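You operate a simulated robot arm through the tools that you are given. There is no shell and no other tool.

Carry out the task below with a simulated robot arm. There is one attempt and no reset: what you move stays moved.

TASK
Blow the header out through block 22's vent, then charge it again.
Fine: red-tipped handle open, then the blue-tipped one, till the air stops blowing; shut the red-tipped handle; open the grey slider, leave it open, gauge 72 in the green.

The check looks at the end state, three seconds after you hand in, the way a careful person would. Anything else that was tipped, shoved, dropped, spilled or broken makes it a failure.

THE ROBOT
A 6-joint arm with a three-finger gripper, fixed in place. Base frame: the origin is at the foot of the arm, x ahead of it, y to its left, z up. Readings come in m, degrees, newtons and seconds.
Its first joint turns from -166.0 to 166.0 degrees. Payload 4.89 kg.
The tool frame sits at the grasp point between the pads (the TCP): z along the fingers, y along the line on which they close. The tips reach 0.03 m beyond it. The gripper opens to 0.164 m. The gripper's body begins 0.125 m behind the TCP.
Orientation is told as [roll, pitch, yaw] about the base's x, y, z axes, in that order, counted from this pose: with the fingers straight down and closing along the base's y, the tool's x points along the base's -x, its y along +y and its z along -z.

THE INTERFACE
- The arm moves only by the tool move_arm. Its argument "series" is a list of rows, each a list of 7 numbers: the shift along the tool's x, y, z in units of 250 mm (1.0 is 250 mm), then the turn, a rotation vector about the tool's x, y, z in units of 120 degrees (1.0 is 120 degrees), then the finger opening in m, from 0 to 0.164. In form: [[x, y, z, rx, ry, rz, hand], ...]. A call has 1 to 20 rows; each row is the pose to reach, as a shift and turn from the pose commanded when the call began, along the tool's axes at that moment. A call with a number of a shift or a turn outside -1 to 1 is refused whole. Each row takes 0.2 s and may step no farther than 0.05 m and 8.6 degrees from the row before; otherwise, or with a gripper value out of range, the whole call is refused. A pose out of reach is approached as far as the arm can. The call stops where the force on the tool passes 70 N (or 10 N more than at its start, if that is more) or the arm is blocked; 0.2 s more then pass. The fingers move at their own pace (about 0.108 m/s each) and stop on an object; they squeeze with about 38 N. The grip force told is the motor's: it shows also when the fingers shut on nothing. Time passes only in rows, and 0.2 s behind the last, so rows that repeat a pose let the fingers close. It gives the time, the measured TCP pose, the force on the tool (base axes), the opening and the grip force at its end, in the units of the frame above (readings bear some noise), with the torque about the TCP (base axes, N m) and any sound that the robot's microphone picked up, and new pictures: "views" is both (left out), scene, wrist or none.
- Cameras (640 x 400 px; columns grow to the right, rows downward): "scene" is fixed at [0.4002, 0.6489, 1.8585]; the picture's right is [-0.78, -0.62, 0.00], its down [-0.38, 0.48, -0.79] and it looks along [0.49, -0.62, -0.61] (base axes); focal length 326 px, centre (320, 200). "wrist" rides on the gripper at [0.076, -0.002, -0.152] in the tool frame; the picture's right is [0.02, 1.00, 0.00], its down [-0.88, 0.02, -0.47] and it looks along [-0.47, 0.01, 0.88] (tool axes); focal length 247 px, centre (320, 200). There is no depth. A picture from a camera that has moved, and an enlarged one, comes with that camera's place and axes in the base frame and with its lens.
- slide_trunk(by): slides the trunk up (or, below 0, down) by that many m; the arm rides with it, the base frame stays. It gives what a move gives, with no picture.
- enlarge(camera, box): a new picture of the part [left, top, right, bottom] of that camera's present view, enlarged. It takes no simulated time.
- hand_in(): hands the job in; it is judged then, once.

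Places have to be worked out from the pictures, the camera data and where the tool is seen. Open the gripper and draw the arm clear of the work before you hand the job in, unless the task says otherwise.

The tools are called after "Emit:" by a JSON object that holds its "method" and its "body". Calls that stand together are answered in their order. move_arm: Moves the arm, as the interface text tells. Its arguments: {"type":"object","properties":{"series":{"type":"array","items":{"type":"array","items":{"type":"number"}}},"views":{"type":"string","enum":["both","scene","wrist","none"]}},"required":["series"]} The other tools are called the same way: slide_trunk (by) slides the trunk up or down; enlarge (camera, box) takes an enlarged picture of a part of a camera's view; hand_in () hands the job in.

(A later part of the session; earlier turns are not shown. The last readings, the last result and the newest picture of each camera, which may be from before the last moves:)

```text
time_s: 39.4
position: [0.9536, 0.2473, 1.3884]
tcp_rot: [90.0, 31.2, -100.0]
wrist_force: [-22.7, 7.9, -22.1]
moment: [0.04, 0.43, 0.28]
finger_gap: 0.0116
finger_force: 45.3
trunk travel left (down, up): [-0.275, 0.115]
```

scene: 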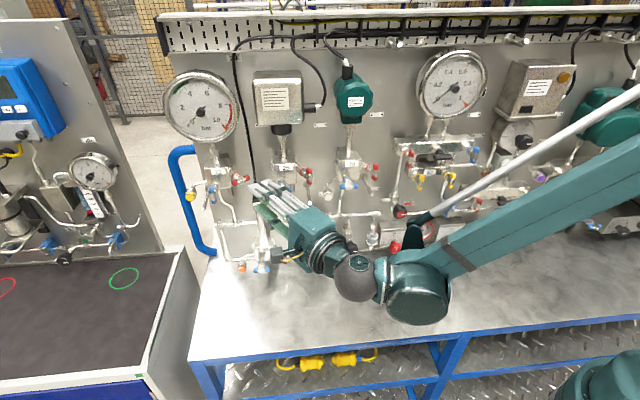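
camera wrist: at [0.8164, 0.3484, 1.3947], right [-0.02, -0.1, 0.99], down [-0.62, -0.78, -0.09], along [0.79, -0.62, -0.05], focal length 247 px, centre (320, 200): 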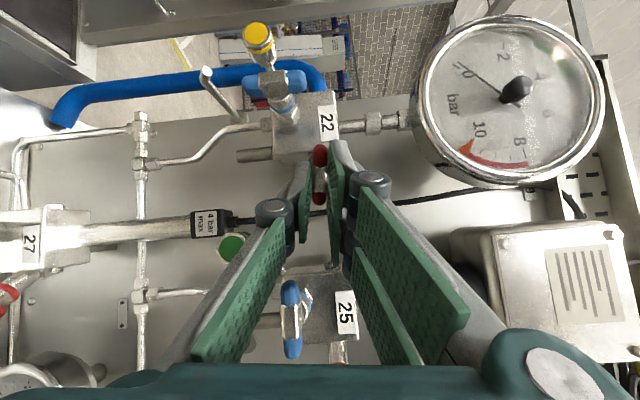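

Some 20 N has built up downward and outward; I'll ease about 1 mm each way while turning another 24°.

Emit:
{"method": "move_arm", "body": {"series": [[0, -0.003, -0.002, 0, 0, 0.05, 0.0], [0, -0.005, -0.004, 0, 0, 0.1, 0.0], [0, -0.005, -0.004, 0, 0, 0.15, 0.0], [0, -0.005, -0.004, 0, 0, 0.2, 0.0]], "views": "none"}}

```text
time_s: 40.4
position: [0.9527, 0.2465, 1.3874]
tcp_rot: [90.0, 55.2, -100.0]
wrist_force: [11.9, 3.3, 17.6]
moment: [-0.23, -0.68, 0.28]
finger_gap: 0.012
finger_force: 45.0
trunk travel left (down, up): [-0.275, 0.115]
```

Loads have reversed to a modest 20 N. I'll continue another 24°.

Emit:
{"method": "move_arm", "body": {"series": [[0, 0, 0.001, 0, 0, 0.05, 0.0], [0.001, 0.001, 0.002, 0, 0, 0.1, 0.0], [0.001, 0.001, 0.002, 0, 0, 0.15, 0.0], [0.001, 0.001, 0.002, 0, 0, 0.2, 0.0]], "views": "none"}}

```text
time_s: 41.4
position: [0.9521, 0.2457, 1.3876]
tcp_rot: [90.0, 79.2, -99.9]
wrist_force: [10.6, 0.2, 26.5]
moment: [-0.07, 0.01, -0.06]
finger_gap: 0.0118
finger_force: 45.0
trunk travel left (down, up): [-0.275, 0.115]
```

About 11° short of vertical. I'll finish the turn to the closed stop, easing upward slightly.

Emit:
{"method": "move_arm", "body": {"series": [[0.003, 0, 0.001, 0, 0, 0.05, 0.0], [0.004, 0, 0.001, 0, 0, 0.09, 0.0], [0.004, 0, 0.001, 0, 0, 0.11, 0.0], [0.004, 0, 0.001, 0, 0, 0.11, 0.0]], "views": "wrist"}}

Emit:
{"method": "enlarge", "body": {"camera": "wrist", "box": [240, 80, 400, 200]}}

```text
time_s: 42.4
position: [0.954, 0.2471, 1.3878]
tcp_rot: [-89.0, 87.6, 80.7]
wrist_force: [-16.9, -10.5, -11.1]
moment: [-1.83, 0.34, -0.35]
finger_gap: 0.0132
finger_force: 45.3
trunk travel left (down, up): [-0.275, 0.115]
camera wrist: at [0.8027, 0.2708, 1.4644], right [-0.17, -0.98, -0.02], down [-0.46, 0.1, -0.88], along [0.87, -0.14, -0.47], focal length 247 px, centre (320, 200)
```

wrist: 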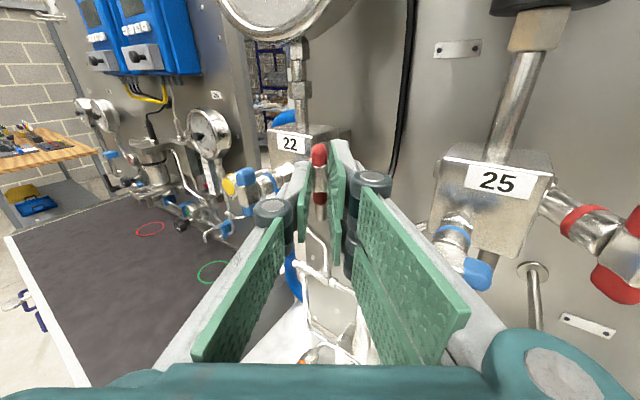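

```text
3.33 times, centred on (320, 140) of wrist
camera zoom: at [0.8027, 0.2708, 1.4644], right [-0.17, -0.98, -0.02], down [-0.46, 0.1, -0.88], along [0.87, -0.14, -0.47], focal length 823 px, centre (320, 400)
```

zoom: 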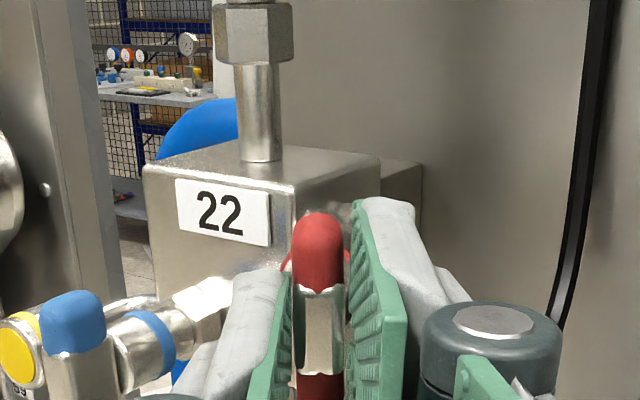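

Torque of 1.8 N·m shows the red handle is against its closed stop and standing vertical again. I'll relax the twist, release and back out 12 cm.

Emit:
{"method": "move_arm", "body": {"series": [[0, 0, 0, 0, 0, -0.02, 0.0], [0, 0, 0, 0, 0, -0.02, 0.025], [0, 0, 0, 0, 0, -0.02, 0.045], [0, 0, -0.1, 0, 0, -0.02, 0.045], [0, 0, -0.25, 0, 0, -0.02, 0.045], [0, 0, -0.4, 0, 0, -0.02, 0.045], [0, 0, -0.5, 0, 0, -0.02, 0.045]], "views": "both"}}

Emit:
{"method": "enlarge", "body": {"camera": "wrist", "box": [240, 80, 400, 200]}}

Emit:
{"method": "enlarge", "body": {"camera": "scene", "box": [186, 150, 266, 210]}}

```text
time_s: 44.0
position: [0.8324, 0.2677, 1.3879]
tcp_rot: [51.1, 89.9, -138.9]
wrist_force: [0.3, -0.4, -0.5]
moment: [-0.01, -0.03, -0.04]
finger_gap: 0.0445
finger_force: 0.0
trunk travel left (down, up): [-0.275, 0.115]
camera wrist: at [0.6819, 0.2962, 1.4645], right [-0.17, -0.98, 0.02], down [-0.47, 0.06, -0.88], along [0.87, -0.16, -0.47], focal length 247 px, centre (320, 200)
```

scene: 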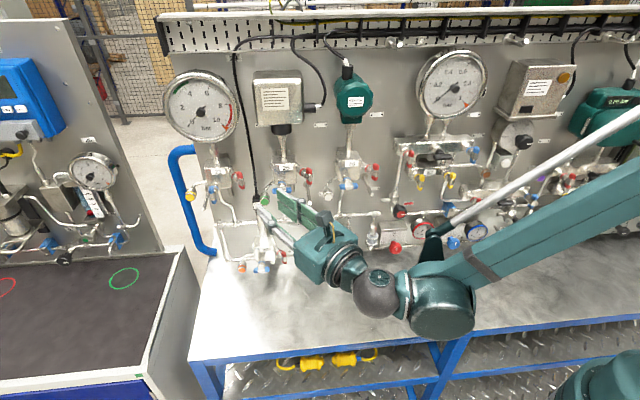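
wrist: 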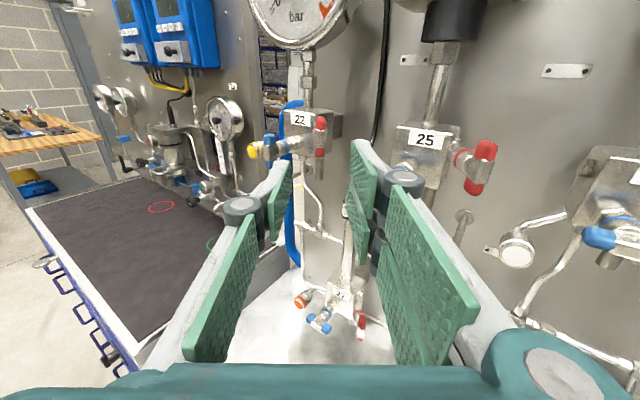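

```text
3.33 times, centred on (320, 140) of wrist
camera zoom: at [0.6819, 0.2962, 1.4645], right [-0.17, -0.98, 0.02], down [-0.47, 0.06, -0.88], along [0.87, -0.16, -0.47], focal length 823 px, centre (320, 400)
```

zoom: 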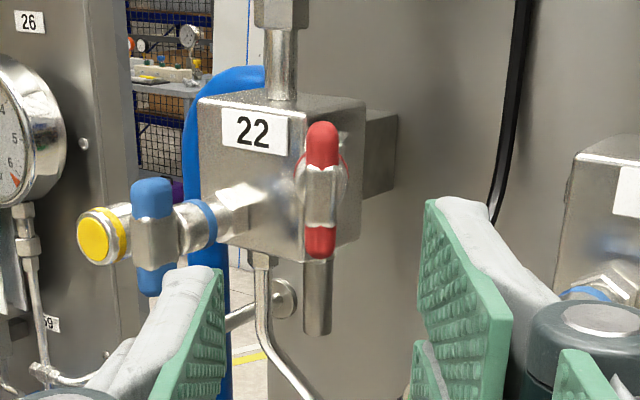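

```text
6.67 times, centred on (226, 180) of scene
camera zoom: at [0.4002, 0.6489, 1.8585], right [-0.78, -0.62, 0.0], down [-0.38, 0.48, -0.79], along [0.49, -0.62, -0.61], focal length 2176 px, centre (947, 333)
```

zoom: 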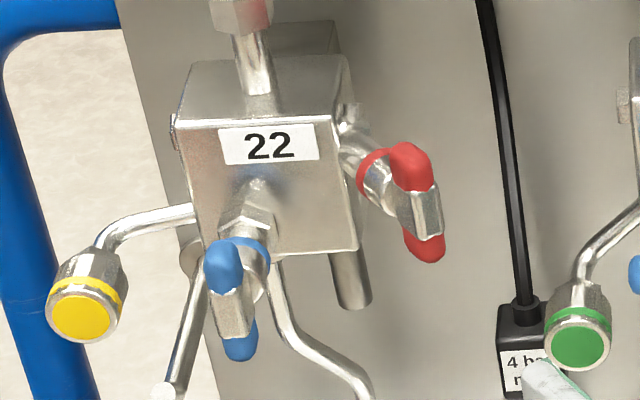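

Block 22 now shows red vertical (shut) and blue vertical (open). Next I go for the grey slider: first back away and turn to face the panel along its normal.

Emit:
{"method": "move_arm", "body": {"series": [[-0.01, 0.045, -0.16, -0.02, 0, 0, 0.06], [-0.04, 0.12, -0.33, -0.08, 0, 0, 0.06], [-0.065, 0.2, -0.49, -0.15, 0, 0, 0.06], [-0.09, 0.27, -0.65, -0.22, 0, 0, 0.06], [-0.112, 0.335, -0.804, -0.2917, 0, 0, 0.06]], "views": "none"}}

```text
time_s: 45.2
position: [0.6167, 0.2231, 1.3608]
tcp_rot: [73.2, 90.0, -151.7]
wrist_force: [-0.1, -0.3, 0.3]
moment: [-0.01, 0.01, 0.04]
finger_gap: 0.06
finger_force: 0.0
trunk travel left (down, up): [-0.275, 0.115]
```

Facing the panel at (0.617, 0.223, 1.361). Now I lower toward the slider with the tool pitched 25° down to view it from about 22 cm.

Emit:
{"method": "move_arm", "body": {"series": [[-0.12, 0.078, 0.056, 0, -0.0347, 0, 0.06], [-0.24, 0.156, 0.112, 0, -0.0694, 0, 0.06], [-0.36, 0.233, 0.168, 0, -0.1042, 0, 0.06], [-0.48, 0.311, 0.224, 0, -0.1389, 0, 0.06], [-0.6, 0.389, 0.28, 0, -0.1736, 0, 0.06], [-0.72, 0.467, 0.336, 0, -0.2083, 0, 0.06]], "views": "both"}}

Emit:
{"method": "enlarge", "body": {"camera": "wrist", "box": [200, 40, 440, 220]}}

```text
time_s: 46.6
position: [0.5956, 0.0777, 1.1823]
tcp_rot: [0.2, 65.0, 135.2]
wrist_force: [0.0, 0.4, -0.2]
moment: [-0.03, -0.07, -0.02]
finger_gap: 0.06
finger_force: 0.2
trunk travel left (down, up): [-0.275, 0.115]
camera wrist: at [0.5226, 0.1537, 1.3151], right [-0.7, -0.71, 0.02], down [-0.58, 0.55, -0.6], along [0.42, -0.43, -0.8], focal length 247 px, centre (320, 200)
```

scene: 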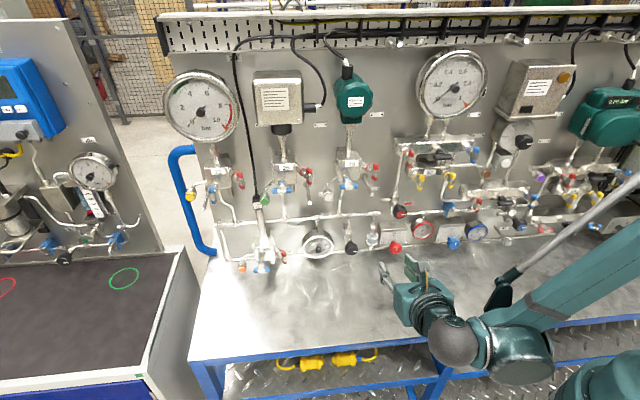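
wrist: 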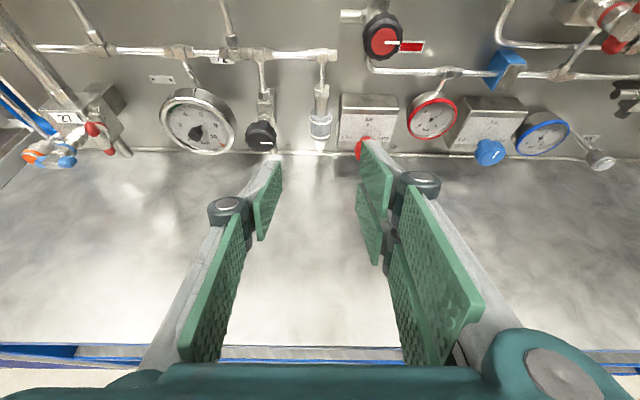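

```text
2.22 times, centred on (320, 130) of wrist
camera zoom: at [0.5226, 0.1537, 1.3151], right [-0.7, -0.71, 0.02], down [-0.58, 0.55, -0.6], along [0.42, -0.43, -0.8], focal length 549 px, centre (320, 356)
```

zoom: 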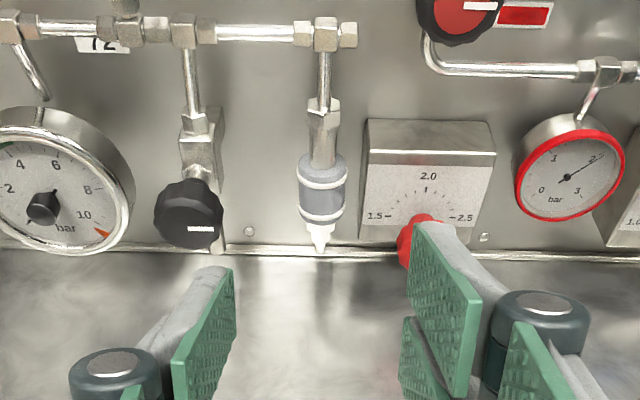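

Gauge 72 now reads zero. The grey sleeve sits low on its shaft with bare shaft above it and a box close on its right. I'll zoom in to judge its travel and clearances.

Emit:
{"method": "enlarge", "body": {"camera": "wrist", "box": [290, 50, 370, 160]}}

Emit:
{"method": "enlarge", "body": {"camera": "scene", "box": [340, 205, 420, 260]}}

Emit:
{"method": "enlarge", "body": {"camera": "wrist", "box": [150, 70, 290, 160]}}

```text
3.64 times, centred on (330, 105) of wrist
camera zoom: at [0.5226, 0.1537, 1.3151], right [-0.7, -0.71, 0.02], down [-0.58, 0.55, -0.6], along [0.42, -0.43, -0.8], focal length 898 px, centre (284, 546)
```

zoom: 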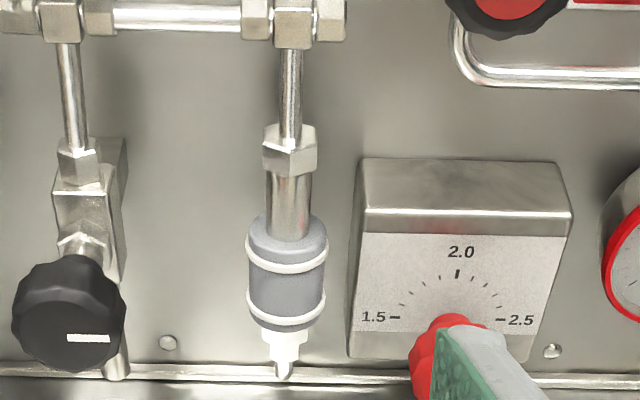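

```text
7.27 times, centred on (380, 232) of scene
camera zoom: at [0.4002, 0.6489, 1.8585], right [-0.78, -0.62, 0.0], down [-0.38, 0.48, -0.79], along [0.49, -0.62, -0.61], focal length 2374 px, centre (-116, -36)
```

zoom: 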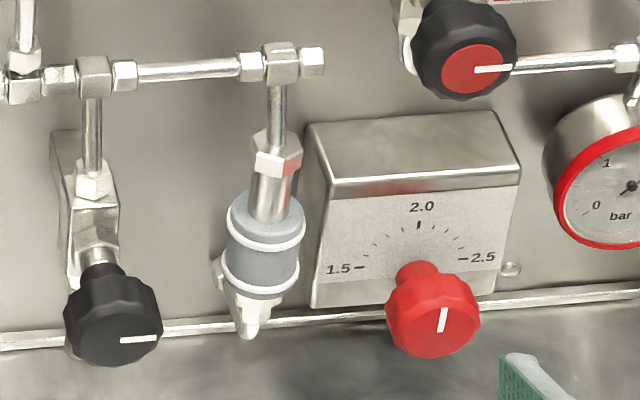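

```text
4.44 times, centred on (220, 115) of wrist
camera zoom: at [0.5226, 0.1537, 1.3151], right [-0.7, -0.71, 0.02], down [-0.58, 0.55, -0.6], along [0.42, -0.43, -0.8], focal length 1098 px, centre (764, 578)
```

zoom: 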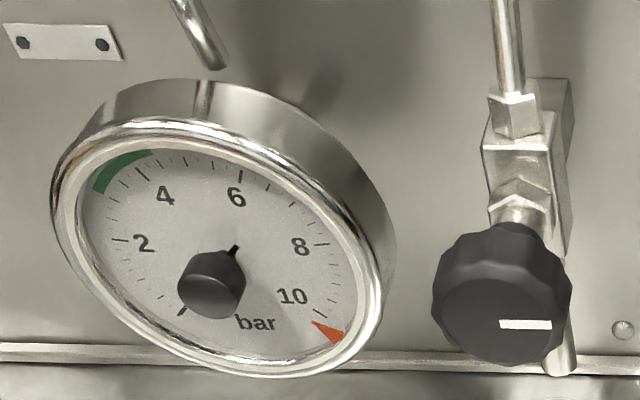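

Gauge 72 sits at zero. The sleeve axis is near (0.753, -0.082), its lower rim at z ≈ 1.058, with bare shaft above, so opening means sliding it up. The box on the right leaves only about 1 cm, so I'll push the sleeve up from under its rim with the fingers straddling the nipple; first to a point 8 cm in front, low.

Emit:
{"method": "move_arm", "body": {"series": [[-0.07, 0.001, 0.14, 0, 0, 0, 0.045], [-0.15, 0.002, 0.3, 0, 0, 0, 0.026], [-0.23, 0.004, 0.47, 0, 0, 0, 0.026], [-0.314, 0.005, 0.637, 0, 0, 0, 0.026]], "views": "both"}}

Emit:
{"method": "enlarge", "body": {"camera": "wrist", "box": [240, 40, 400, 160]}}

Emit:
{"method": "enlarge", "body": {"camera": "scene", "box": [330, 205, 450, 285]}}

```text
time_s: 47.6
position: [0.6931, 0.0098, 1.0876]
tcp_rot: [0.3, 64.8, 135.1]
wrist_force: [-1.2, 0.1, 0.0]
moment: [0.04, -0.01, 0.07]
finger_gap: 0.0261
finger_force: 0.0
out of reach, approached as far as the arm can: row 3, 4
trunk travel left (down, up): [-0.275, 0.115]
camera wrist: at [0.6201, 0.0853, 1.2206], right [-0.7, -0.71, 0.02], down [-0.58, 0.55, -0.6], along [0.41, -0.43, -0.8], focal length 247 px, centre (320, 200)
```

scene: 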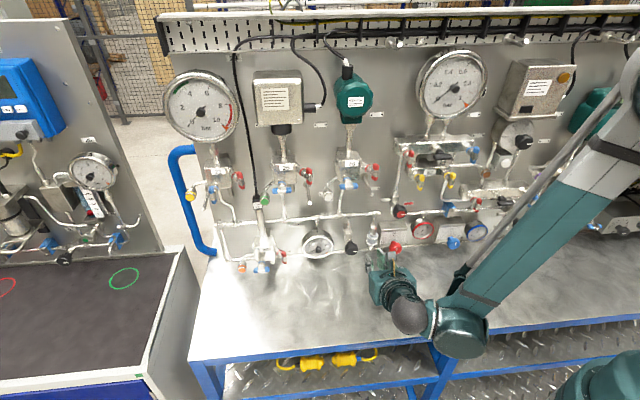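
wrist: 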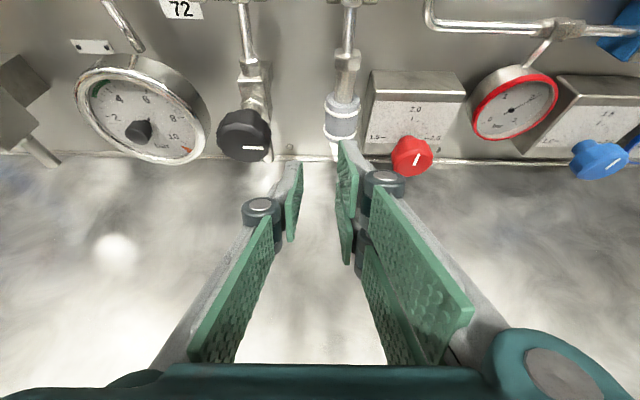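

```text
3.33 times, centred on (320, 100) of wrist
camera zoom: at [0.6201, 0.0853, 1.2206], right [-0.7, -0.71, 0.02], down [-0.58, 0.55, -0.6], along [0.41, -0.43, -0.8], focal length 823 px, centre (320, 533)
```

zoom: 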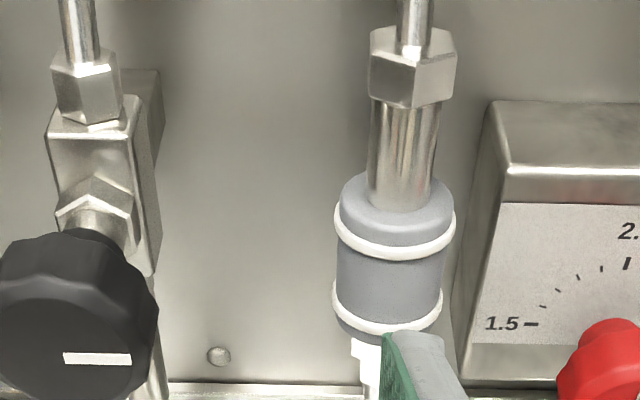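

```text
5.00 times, centred on (390, 245) of scene
camera zoom: at [0.4002, 0.6489, 1.8585], right [-0.78, -0.62, 0.0], down [-0.38, 0.48, -0.79], along [0.49, -0.62, -0.61], focal length 1632 px, centre (-30, -25)
```

zoom: 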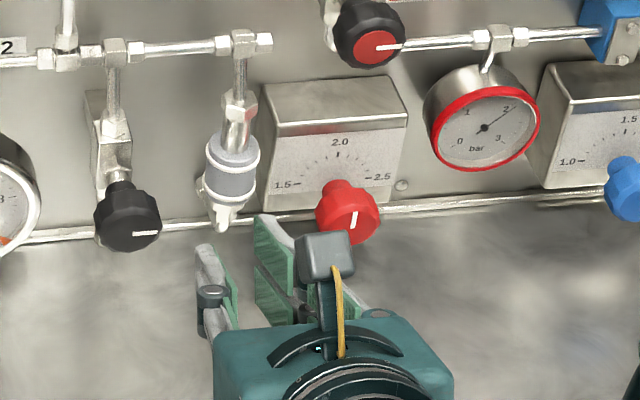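

The arm cannot get that low from here (stopped at z 1.088), so I'll lift and back off 20 cm, then lower the trunk to bring its working range down.

Emit:
{"method": "move_arm", "body": {"series": [[0.1, 0, -0.14, 0, 0, 0, 0.026], [0.21, 0, -0.28, 0, 0, 0, 0.026], [0.32, 0, -0.42, 0, 0, 0, 0.026], [0.44, 0, -0.56, 0, 0, 0, 0.026], [0.558, 0, -0.697, 0, 0, 0, 0.026]], "views": "scene"}}

```text
time_s: 48.8
position: [0.6223, 0.0793, 1.2837]
tcp_rot: [0.3, 64.9, 135.1]
wrist_force: [1.2, 0.4, -0.2]
moment: [-0.05, 0.07, -0.15]
finger_gap: 0.0259
finger_force: 0.0
trunk travel left (down, up): [-0.275, 0.115]
```

scene: 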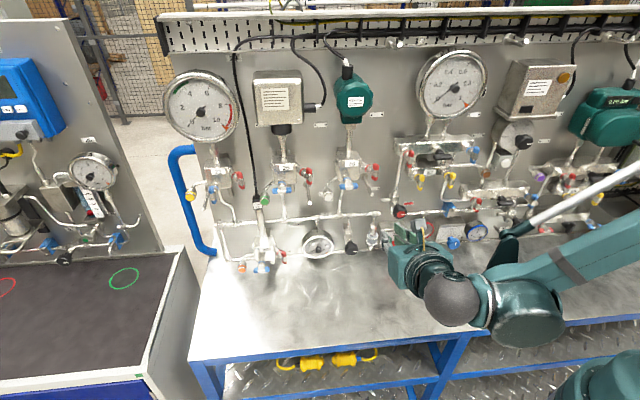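

The arm is well clear above the bench, so I'll lower the trunk by 0.16 m.

Emit:
{"method": "slide_trunk", "body": {"by": -0.16}}

```text
time_s: 50.6
position: [0.6223, 0.0793, 1.1246]
tcp_rot: [0.0, 65.0, 135.2]
wrist_force: [-0.3, 0.0, 0.7]
moment: [0.01, -0.04, 0.0]
finger_gap: 0.0262
finger_force: 0.1
trunk travel left (down, up): [-0.115, 0.275]
```

Trunk lowered; TCP is at (0.622, 0.079, 1.125). Now I move to the low pre-position about 8 cm in front of the sleeve.

Emit:
{"method": "move_arm", "body": {"series": [[-0.045, 0.028, 0.158, 0, 0, 0, 0.026], [-0.09, 0.057, 0.317, 0, 0, 0, 0.026], [-0.135, 0.085, 0.475, 0, 0, 0, 0.026]], "views": "both"}}

Emit:
{"method": "enlarge", "body": {"camera": "wrist", "box": [240, 40, 400, 160]}}

Emit:
{"method": "enlarge", "body": {"camera": "scene", "box": [330, 205, 450, 285]}}

```text
time_s: 51.4
position: [0.6747, 0.0002, 1.0422]
tcp_rot: [0.1, 65.0, 135.0]
wrist_force: [-2.8, 1.1, 0.7]
moment: [0.03, -0.06, 0.13]
finger_gap: 0.026
finger_force: 0.0
trunk travel left (down, up): [-0.115, 0.275]
camera wrist: at [0.6017, 0.075, 1.175], right [-0.7, -0.71, 0.02], down [-0.58, 0.55, -0.6], along [0.42, -0.43, -0.8], focal length 247 px, centre (320, 200)
```

scene: 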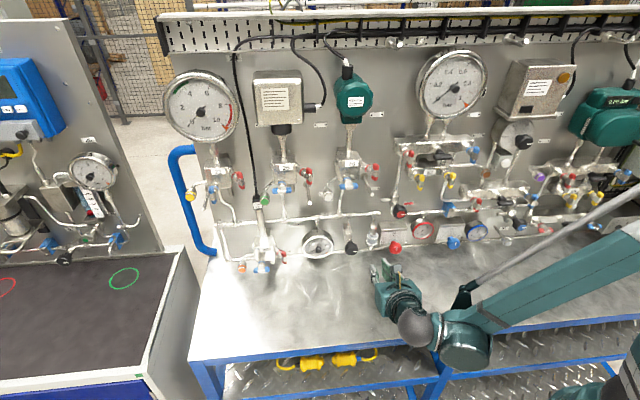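
wrist: 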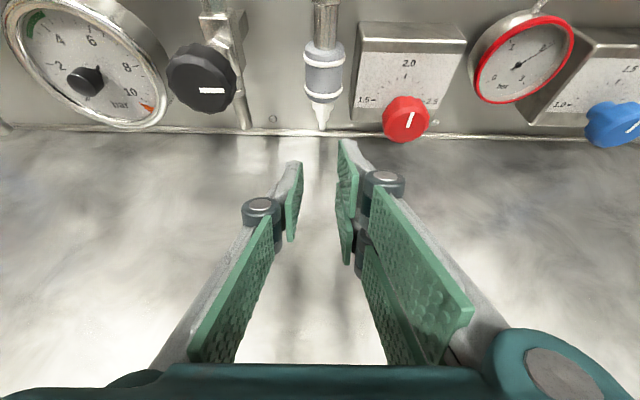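

```text
3.33 times, centred on (320, 100) of wrist
camera zoom: at [0.6017, 0.075, 1.175], right [-0.7, -0.71, 0.02], down [-0.58, 0.55, -0.6], along [0.42, -0.43, -0.8], focal length 823 px, centre (320, 533)
```

zoom: 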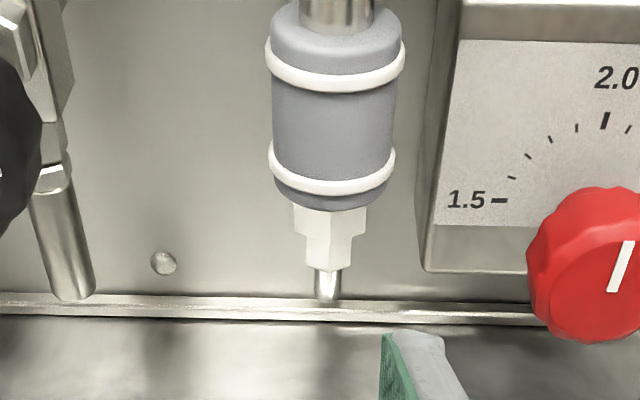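

```text
5.00 times, centred on (390, 245) of scene
camera zoom: at [0.4002, 0.6489, 1.8585], right [-0.78, -0.62, 0.0], down [-0.38, 0.48, -0.79], along [0.49, -0.62, -0.61], focal length 1632 px, centre (-30, -25)
```

zoom: 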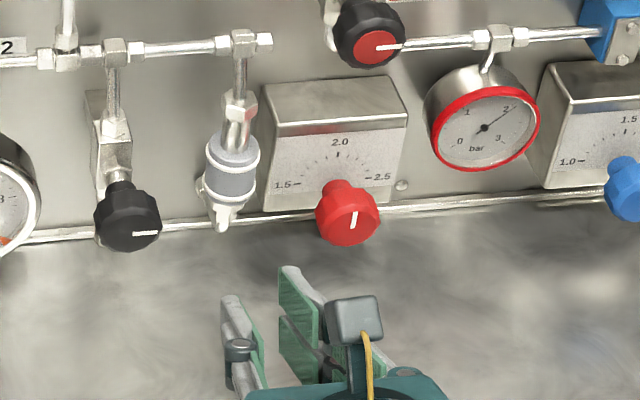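

I can now see the sleeve's lower edge (z ≈ 1.051), with a narrower hex fitting and tube beneath it centred 1.6 mm right of my axis. I'll advance horizontally 5 cm at this low height with a 25 mm gap and check again.

Emit:
{"method": "move_arm", "body": {"series": [[0.037, 0.0064, 0.093, 0, 0, 0, 0.025], [0.074, 0.0064, 0.186, 0, 0, 0, 0.025], [0.074, 0.0064, 0.186, 0, 0, 0, 0.025]], "views": "both"}}

Emit:
{"method": "enlarge", "body": {"camera": "wrist", "box": [260, 60, 400, 165]}}

Emit:
{"method": "enlarge", "body": {"camera": "scene", "box": [340, 215, 430, 275]}}

```text
time_s: 52.2
position: [0.7102, -0.038, 1.0393]
tcp_rot: [0.1, 64.9, 135.0]
wrist_force: [-0.6, 0.3, 0.0]
moment: [-0.03, -0.03, 0.0]
finger_gap: 0.0251
finger_force: 0.0
trunk travel left (down, up): [-0.115, 0.275]
camera wrist: at [0.6366, 0.0375, 1.1722], right [-0.7, -0.71, 0.02], down [-0.58, 0.55, -0.6], along [0.42, -0.43, -0.8], focal length 247 px, centre (320, 200)
```

scene: 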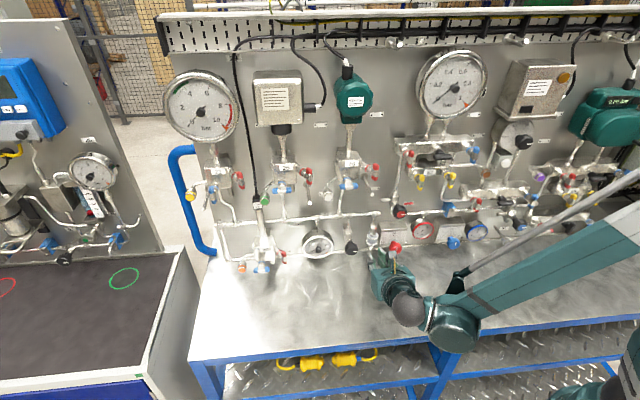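
wrist: 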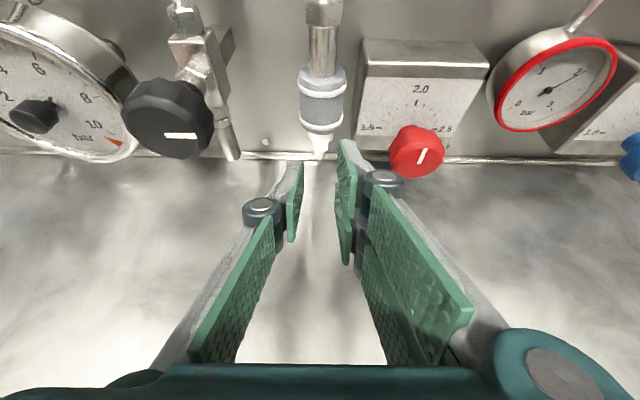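

```text
3.81 times, centred on (330, 112) of wrist
camera zoom: at [0.6366, 0.0375, 1.1722], right [-0.7, -0.71, 0.02], down [-0.58, 0.55, -0.6], along [0.42, -0.43, -0.8], focal length 941 px, centre (282, 533)
```

zoom: 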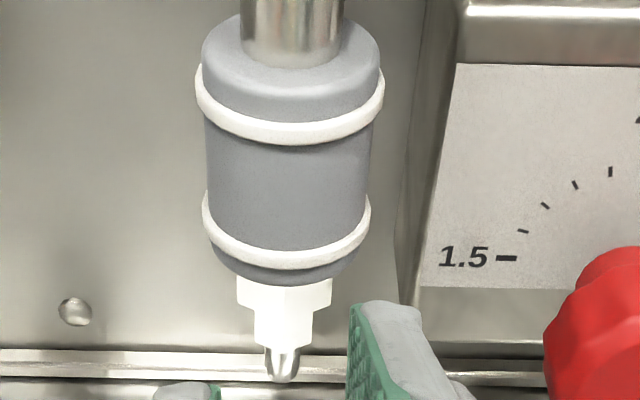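

```text
6.67 times, centred on (385, 245) of scene
camera zoom: at [0.4002, 0.6489, 1.8585], right [-0.78, -0.62, 0.0], down [-0.38, 0.48, -0.79], along [0.49, -0.62, -0.61], focal length 2176 px, centre (-113, -100)
```

zoom: 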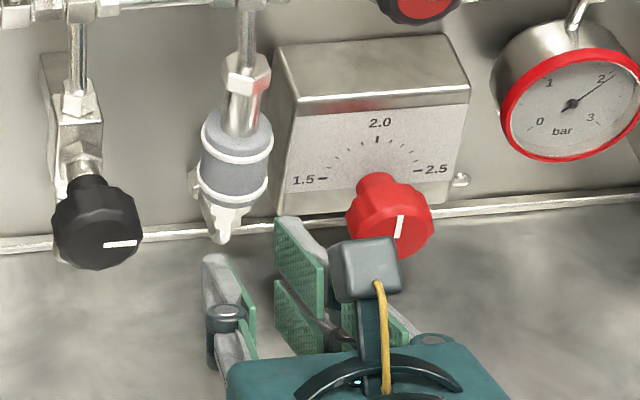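

The nipple is centred between the fingers and the right finger clears the box by about 8 mm. I'll advance the last 28 mm horizontally under the sleeve's rim.

Emit:
{"method": "move_arm", "body": {"series": [[0.024, 0, 0.051, 0, 0, 0, 0.025], [0.0477, 0, 0.1022, 0, 0, 0, 0.025], [0.0477, 0, 0.1022, 0, 0, 0, 0.025]], "views": "both"}}

Emit:
{"method": "enlarge", "body": {"camera": "wrist", "box": [260, 60, 400, 200]}}

Emit:
{"method": "enlarge", "body": {"camera": "scene", "box": [340, 215, 430, 275]}}

```text
time_s: 53.0
position: [0.729, -0.057, 1.0395]
tcp_rot: [0.0, 64.9, 135.1]
wrist_force: [-14.7, 4.0, 1.1]
moment: [-0.09, -0.27, -0.47]
finger_gap: 0.0273
finger_force: 2.8
trunk travel left (down, up): [-0.115, 0.275]
camera wrist: at [0.6557, 0.0176, 1.1737], right [-0.7, -0.71, 0.02], down [-0.58, 0.55, -0.6], along [0.42, -0.43, -0.8], focal length 247 px, centre (320, 200)
```

scene: 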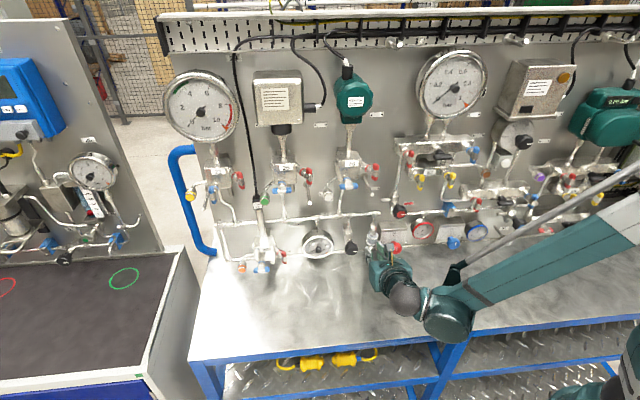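
wrist: 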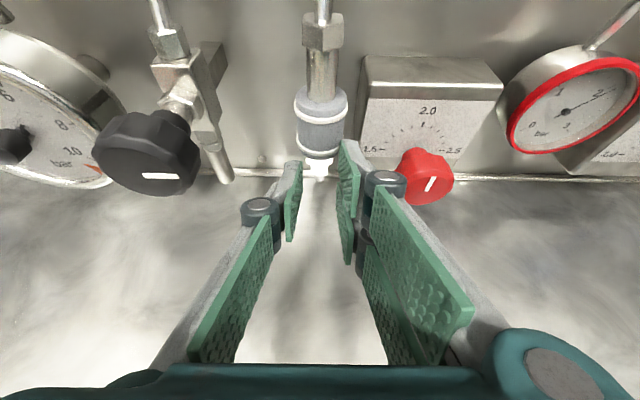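

```text
2.86 times, centred on (330, 130) of wrist
camera zoom: at [0.6557, 0.0176, 1.1737], right [-0.7, -0.71, 0.02], down [-0.58, 0.55, -0.6], along [0.42, -0.43, -0.8], focal length 706 px, centre (291, 400)
```

zoom: 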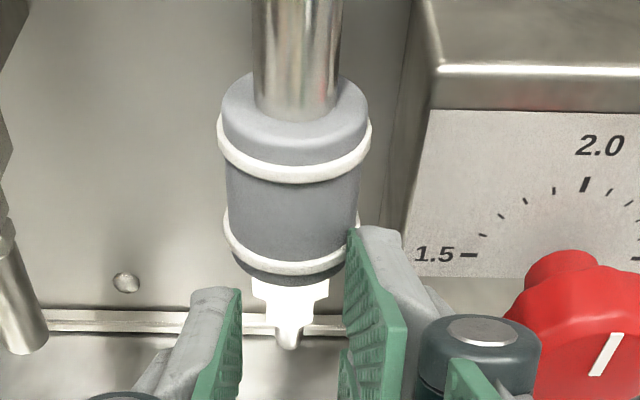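

```text
6.67 times, centred on (385, 245) of scene
camera zoom: at [0.4002, 0.6489, 1.8585], right [-0.78, -0.62, 0.0], down [-0.38, 0.48, -0.79], along [0.49, -0.62, -0.61], focal length 2176 px, centre (-113, -100)
```

zoom: 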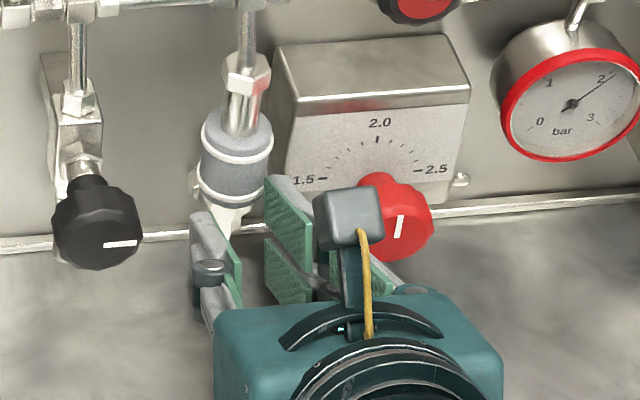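

There is light contact (15 N, fingers spread to 27 mm), so the fingertips are touching the nipple or rim. I'll ease back 2 mm, shift slightly right, and lift 10 mm to see whether the sleeve rides up.

Emit:
{"method": "move_arm", "body": {"series": [[-0.0034, 0.0024, -0.0072, 0, 0, 0, 0.025], [0.0147, 0.0024, -0.0157, 0, 0, 0, 0.025], [0.0328, 0.0024, -0.0241, 0, 0, 0, 0.025]], "views": "both"}}

Emit:
{"method": "enlarge", "body": {"camera": "wrist", "box": [260, 60, 400, 200]}}

Emit:
{"method": "enlarge", "body": {"camera": "scene", "box": [340, 215, 430, 275]}}

```text
time_s: 53.8
position: [0.7267, -0.0579, 1.0497]
tcp_rot: [0.2, 65.0, 135.1]
wrist_force: [0.6, -0.9, -0.5]
moment: [0.02, -0.03, -0.02]
finger_gap: 0.025
finger_force: 0.1
trunk travel left (down, up): [-0.115, 0.275]
camera wrist: at [0.6539, 0.0183, 1.183], right [-0.7, -0.71, 0.02], down [-0.58, 0.55, -0.6], along [0.42, -0.43, -0.8], focal length 247 px, centre (320, 200)
```

scene: 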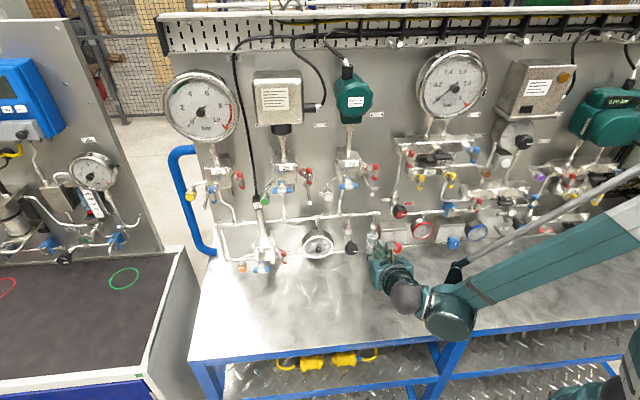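
wrist: 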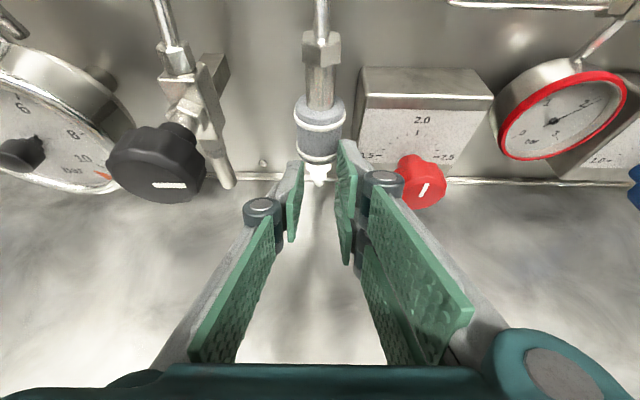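

```text
2.86 times, centred on (330, 130) of wrist
camera zoom: at [0.6539, 0.0183, 1.183], right [-0.7, -0.71, 0.02], down [-0.58, 0.55, -0.6], along [0.42, -0.43, -0.8], focal length 706 px, centre (291, 400)
```

zoom: 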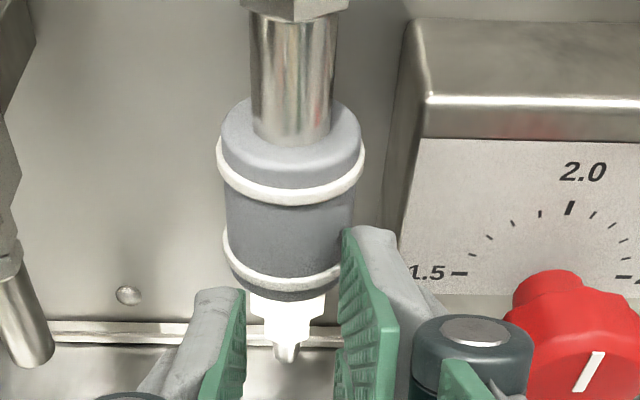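

```text
6.67 times, centred on (385, 245) of scene
camera zoom: at [0.4002, 0.6489, 1.8585], right [-0.78, -0.62, 0.0], down [-0.38, 0.48, -0.79], along [0.49, -0.62, -0.61], focal length 2176 px, centre (-113, -100)
```

zoom: 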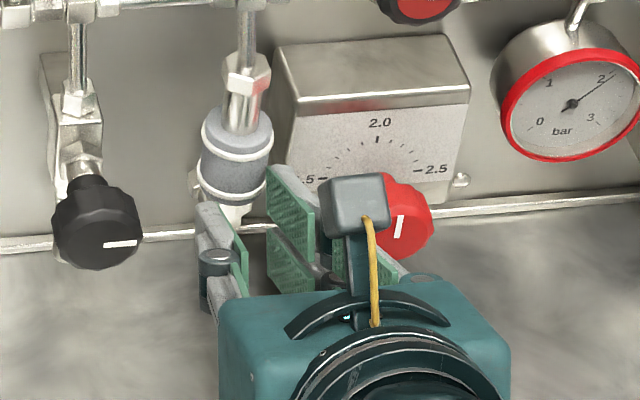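

No contact now and the sleeve hasn't moved yet; its rim is still just above the fingers. I'll lift further in small steps, watching the force.

Emit:
{"method": "move_arm", "body": {"series": [[0.009, 0, -0.0042, 0, 0, 0, 0.025], [0.0181, 0, -0.0085, 0, 0, 0, 0.025], [0.0272, 0, -0.0127, 0, 0, 0, 0.025], [0.0363, 0, -0.0169, 0, 0, 0, 0.025]], "views": "both"}}

Emit:
{"method": "enlarge", "body": {"camera": "wrist", "box": [260, 60, 400, 200]}}

Emit:
{"method": "enlarge", "body": {"camera": "scene", "box": [340, 215, 430, 275]}}

```text
time_s: 54.8
position: [0.7274, -0.058, 1.0591]
tcp_rot: [0.1, 65.0, 135.1]
wrist_force: [0.5, -0.8, 0.0]
moment: [0.01, -0.03, -0.02]
finger_gap: 0.0248
finger_force: 0.0
trunk travel left (down, up): [-0.115, 0.275]
camera wrist: at [0.6532, 0.0183, 1.193], right [-0.7, -0.71, 0.02], down [-0.58, 0.55, -0.6], along [0.42, -0.43, -0.8], focal length 247 px, centre (320, 200)
```

scene: 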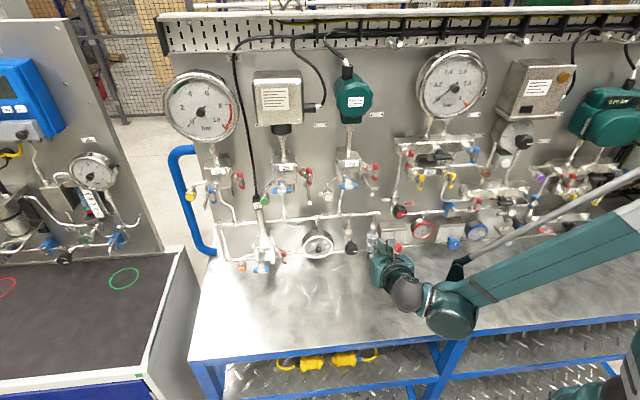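
wrist: 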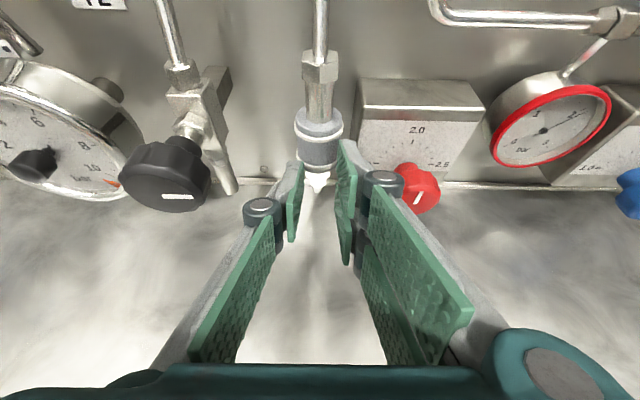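

```text
2.86 times, centred on (330, 130) of wrist
camera zoom: at [0.6532, 0.0183, 1.193], right [-0.7, -0.71, 0.02], down [-0.58, 0.55, -0.6], along [0.42, -0.43, -0.8], focal length 706 px, centre (291, 400)
```

zoom: 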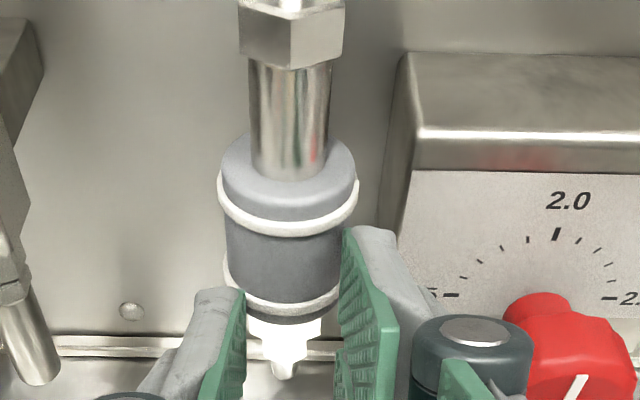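

```text
6.67 times, centred on (385, 245) of scene
camera zoom: at [0.4002, 0.6489, 1.8585], right [-0.78, -0.62, 0.0], down [-0.38, 0.48, -0.79], along [0.49, -0.62, -0.61], focal length 2176 px, centre (-113, -100)
```

zoom: 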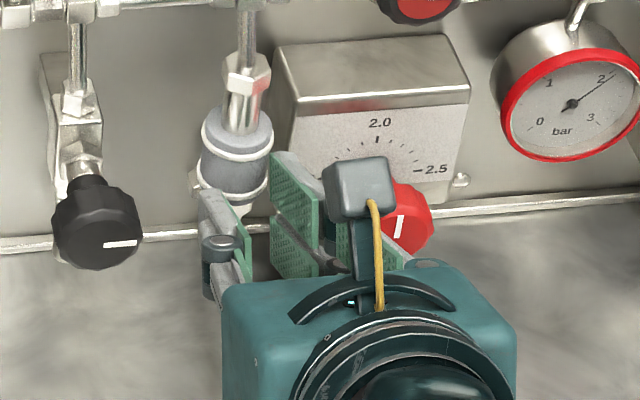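

The sleeve hasn't moved: the tips are just in front of it. Re-measuring from two wrist views, the rings are at z ≈ 1.080 and 1.051, the axis at 0.60 m along the normal and ~1.7 mm left of my centreline, and the panel is farther back than I thought, so a proper grip is feasible. I'll back off 3 cm, open to 40 mm, and line up with the sleeve's middle.

Emit:
{"method": "move_arm", "body": {"series": [[-0.0254, 0, -0.0544, 0, 0, 0, 0.025], [-0.0507, 0, -0.1088, 0, 0, 0, 0.025], [0.0091, -0.0068, -0.1367, 0, 0, 0, 0.04], [0.0091, -0.0068, -0.1367, 0, 0, 0, 0.04]], "views": "both"}}

Emit:
{"method": "enlarge", "body": {"camera": "wrist", "box": [250, 60, 390, 165]}}

Emit:
{"method": "enlarge", "body": {"camera": "scene", "box": [340, 215, 430, 275]}}

```text
time_s: 55.8
position: [0.706, -0.036, 1.0767]
tcp_rot: [0.1, 65.0, 135.1]
wrist_force: [0.5, -1.0, 0.1]
moment: [0.01, 0.0, 0.0]
finger_gap: 0.0401
finger_force: 0.0
trunk travel left (down, up): [-0.115, 0.275]
camera wrist: at [0.6329, 0.04, 1.2102], right [-0.7, -0.71, 0.02], down [-0.58, 0.55, -0.6], along [0.42, -0.43, -0.8], focal length 247 px, centre (320, 200)
```

scene: 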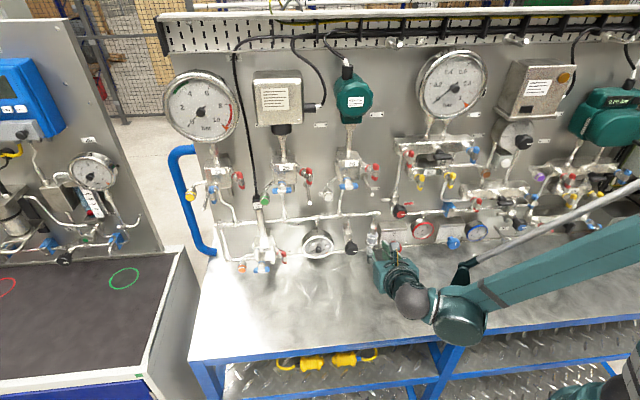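
wrist: 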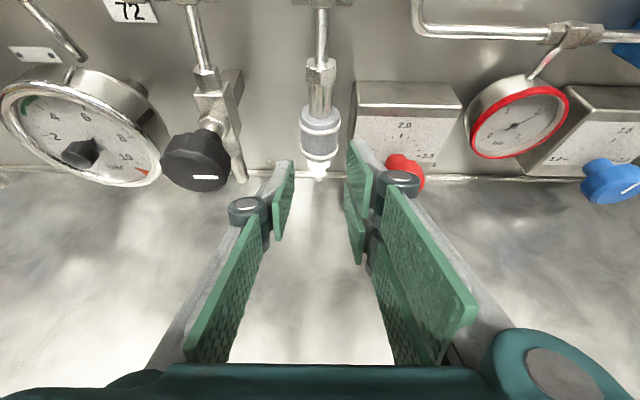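

```text
3.81 times, centred on (320, 112) of wrist
camera zoom: at [0.6329, 0.04, 1.2102], right [-0.7, -0.71, 0.02], down [-0.58, 0.55, -0.6], along [0.42, -0.43, -0.8], focal length 941 px, centre (320, 533)
```

zoom: 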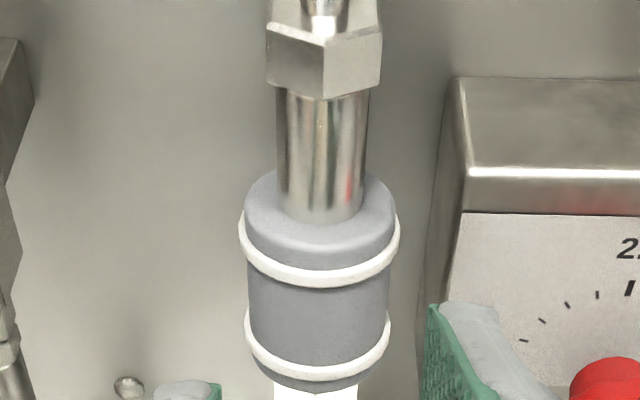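

```text
6.67 times, centred on (385, 245) of scene
camera zoom: at [0.4002, 0.6489, 1.8585], right [-0.78, -0.62, 0.0], down [-0.38, 0.48, -0.79], along [0.49, -0.62, -0.61], focal length 2176 px, centre (-113, -100)
```

zoom: 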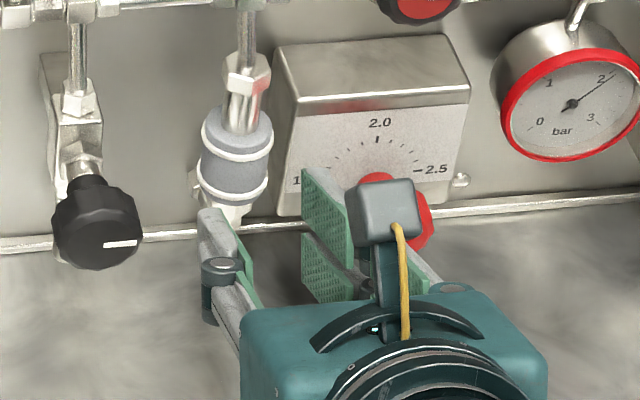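

Measured in the tool frame, the sleeve centre is about 53 mm straight ahead and 1.2 mm left, with ~3.5 mm to spare between the right finger and the box. I'll advance horizontally so the fingertips straddle the sleeve.

Emit:
{"method": "move_arm", "body": {"series": [[0.03, -0.0048, 0.055, 0, 0, 0, 0.04], [0.065, -0.0048, 0.122, 0, 0, 0, 0.04], [0.1, -0.0048, 0.188, 0, 0, 0, 0.04], [0.1, -0.0048, 0.188, 0, 0, 0, 0.04]], "views": "both"}}

Emit:
{"method": "enlarge", "body": {"camera": "wrist", "box": [250, 80, 390, 185]}}

Emit:
{"method": "enlarge", "body": {"camera": "scene", "box": [340, 215, 430, 275]}}

```text
time_s: 56.8
position: [0.7476, -0.0724, 1.0764]
tcp_rot: [0.2, 65.0, 135.2]
wrist_force: [-0.5, 0.0, 0.1]
moment: [0.01, 0.0, 0.0]
finger_gap: 0.0402
finger_force: 0.0
trunk travel left (down, up): [-0.115, 0.275]
camera wrist: at [0.6725, 0.0039, 1.2116], right [-0.7, -0.71, 0.02], down [-0.58, 0.55, -0.6], along [0.42, -0.43, -0.8], focal length 247 px, centre (320, 200)
```

scene: 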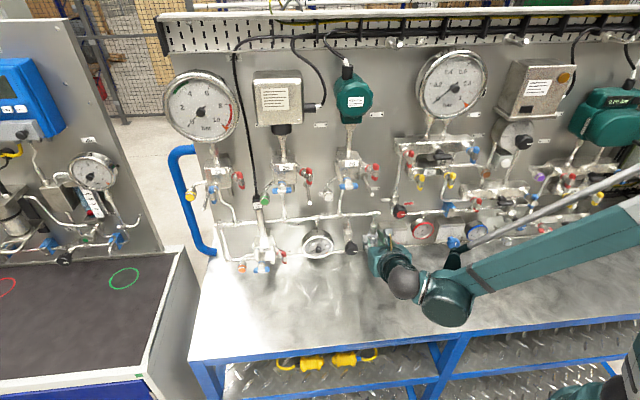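
wrist: 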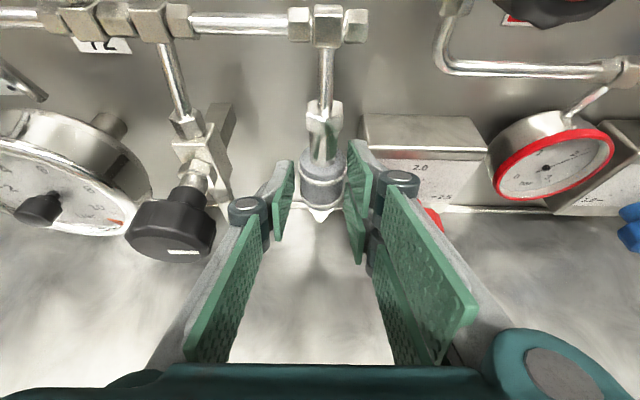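

```text
3.81 times, centred on (320, 132) of wrist
camera zoom: at [0.6725, 0.0039, 1.2116], right [-0.7, -0.71, 0.02], down [-0.58, 0.55, -0.6], along [0.42, -0.43, -0.8], focal length 941 px, centre (320, 457)
```

zoom: 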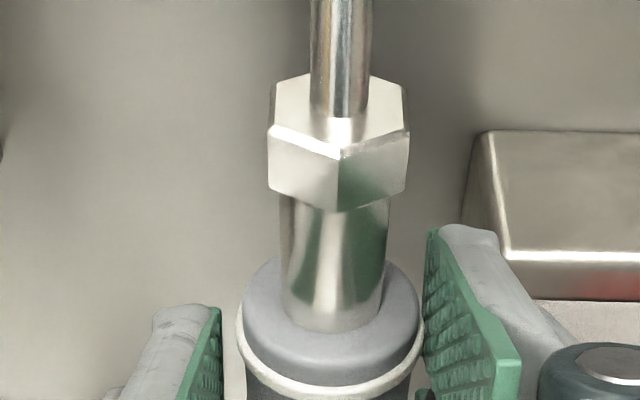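

```text
6.67 times, centred on (385, 245) of scene
camera zoom: at [0.4002, 0.6489, 1.8585], right [-0.78, -0.62, 0.0], down [-0.38, 0.48, -0.79], along [0.49, -0.62, -0.61], focal length 2176 px, centre (-113, -100)
```

zoom: 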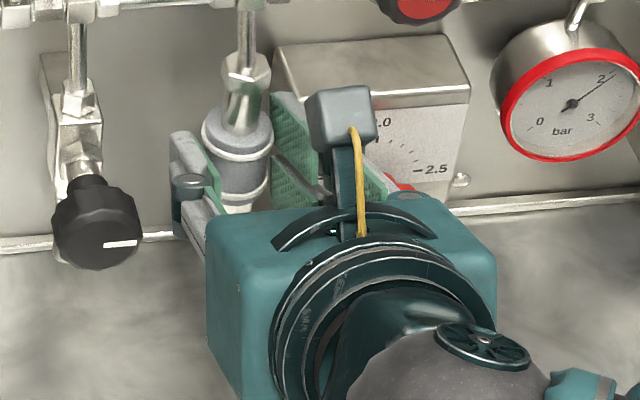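

Fingers straddle the sleeve without contact. I'll close on it.

Emit:
{"method": "move_arm", "body": {"series": [[0, 0.003, 0, 0, 0, 0, 0.036], [0, 0.003, 0, 0, 0, 0, 0.02], [0, 0.003, 0, 0, 0, 0, 0.02]], "views": "wrist"}}

Emit:
{"method": "enlarge", "body": {"camera": "wrist", "box": [250, 80, 390, 220]}}

Emit:
{"method": "enlarge", "body": {"camera": "scene", "box": [340, 215, 430, 275]}}

```text
time_s: 57.6
position: [0.7435, -0.072, 1.0782]
tcp_rot: [0.2, 65.0, 135.2]
wrist_force: [-1.7, -4.0, -1.7]
moment: [0.06, -0.05, -0.1]
finger_gap: 0.0336
finger_force: 45.1
trunk travel left (down, up): [-0.115, 0.275]
camera wrist: at [0.6713, 0.0029, 1.2118], right [-0.7, -0.71, 0.02], down [-0.58, 0.55, -0.6], along [0.42, -0.43, -0.8], focal length 247 px, centre (320, 200)
```

wrist: 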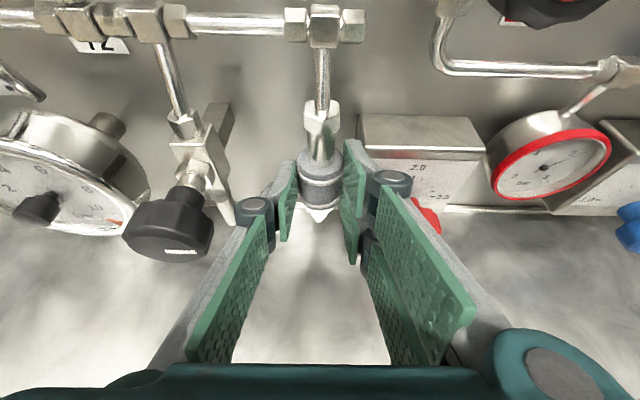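

```text
2.86 times, centred on (320, 150) of wrist
camera zoom: at [0.6713, 0.0029, 1.2118], right [-0.7, -0.71, 0.02], down [-0.58, 0.55, -0.6], along [0.42, -0.43, -0.8], focal length 706 px, centre (320, 343)
```

zoom: 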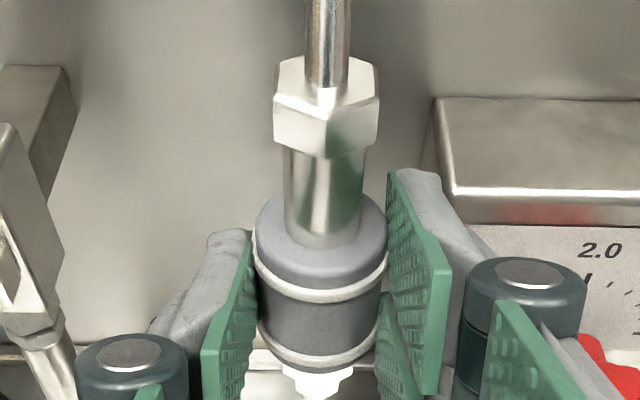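

```text
6.67 times, centred on (385, 245) of scene
camera zoom: at [0.4002, 0.6489, 1.8585], right [-0.78, -0.62, 0.0], down [-0.38, 0.48, -0.79], along [0.49, -0.62, -0.61], focal length 2176 px, centre (-113, -100)
```

zoom: 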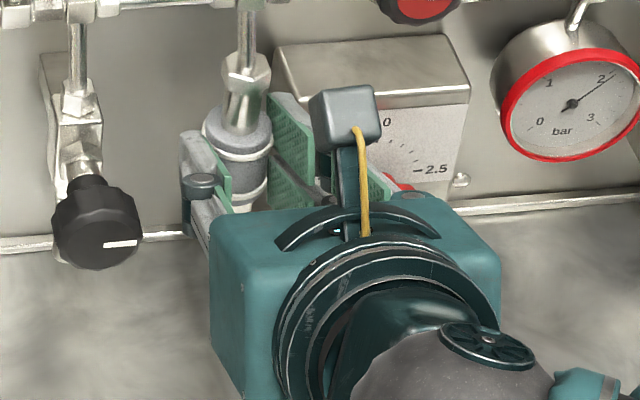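

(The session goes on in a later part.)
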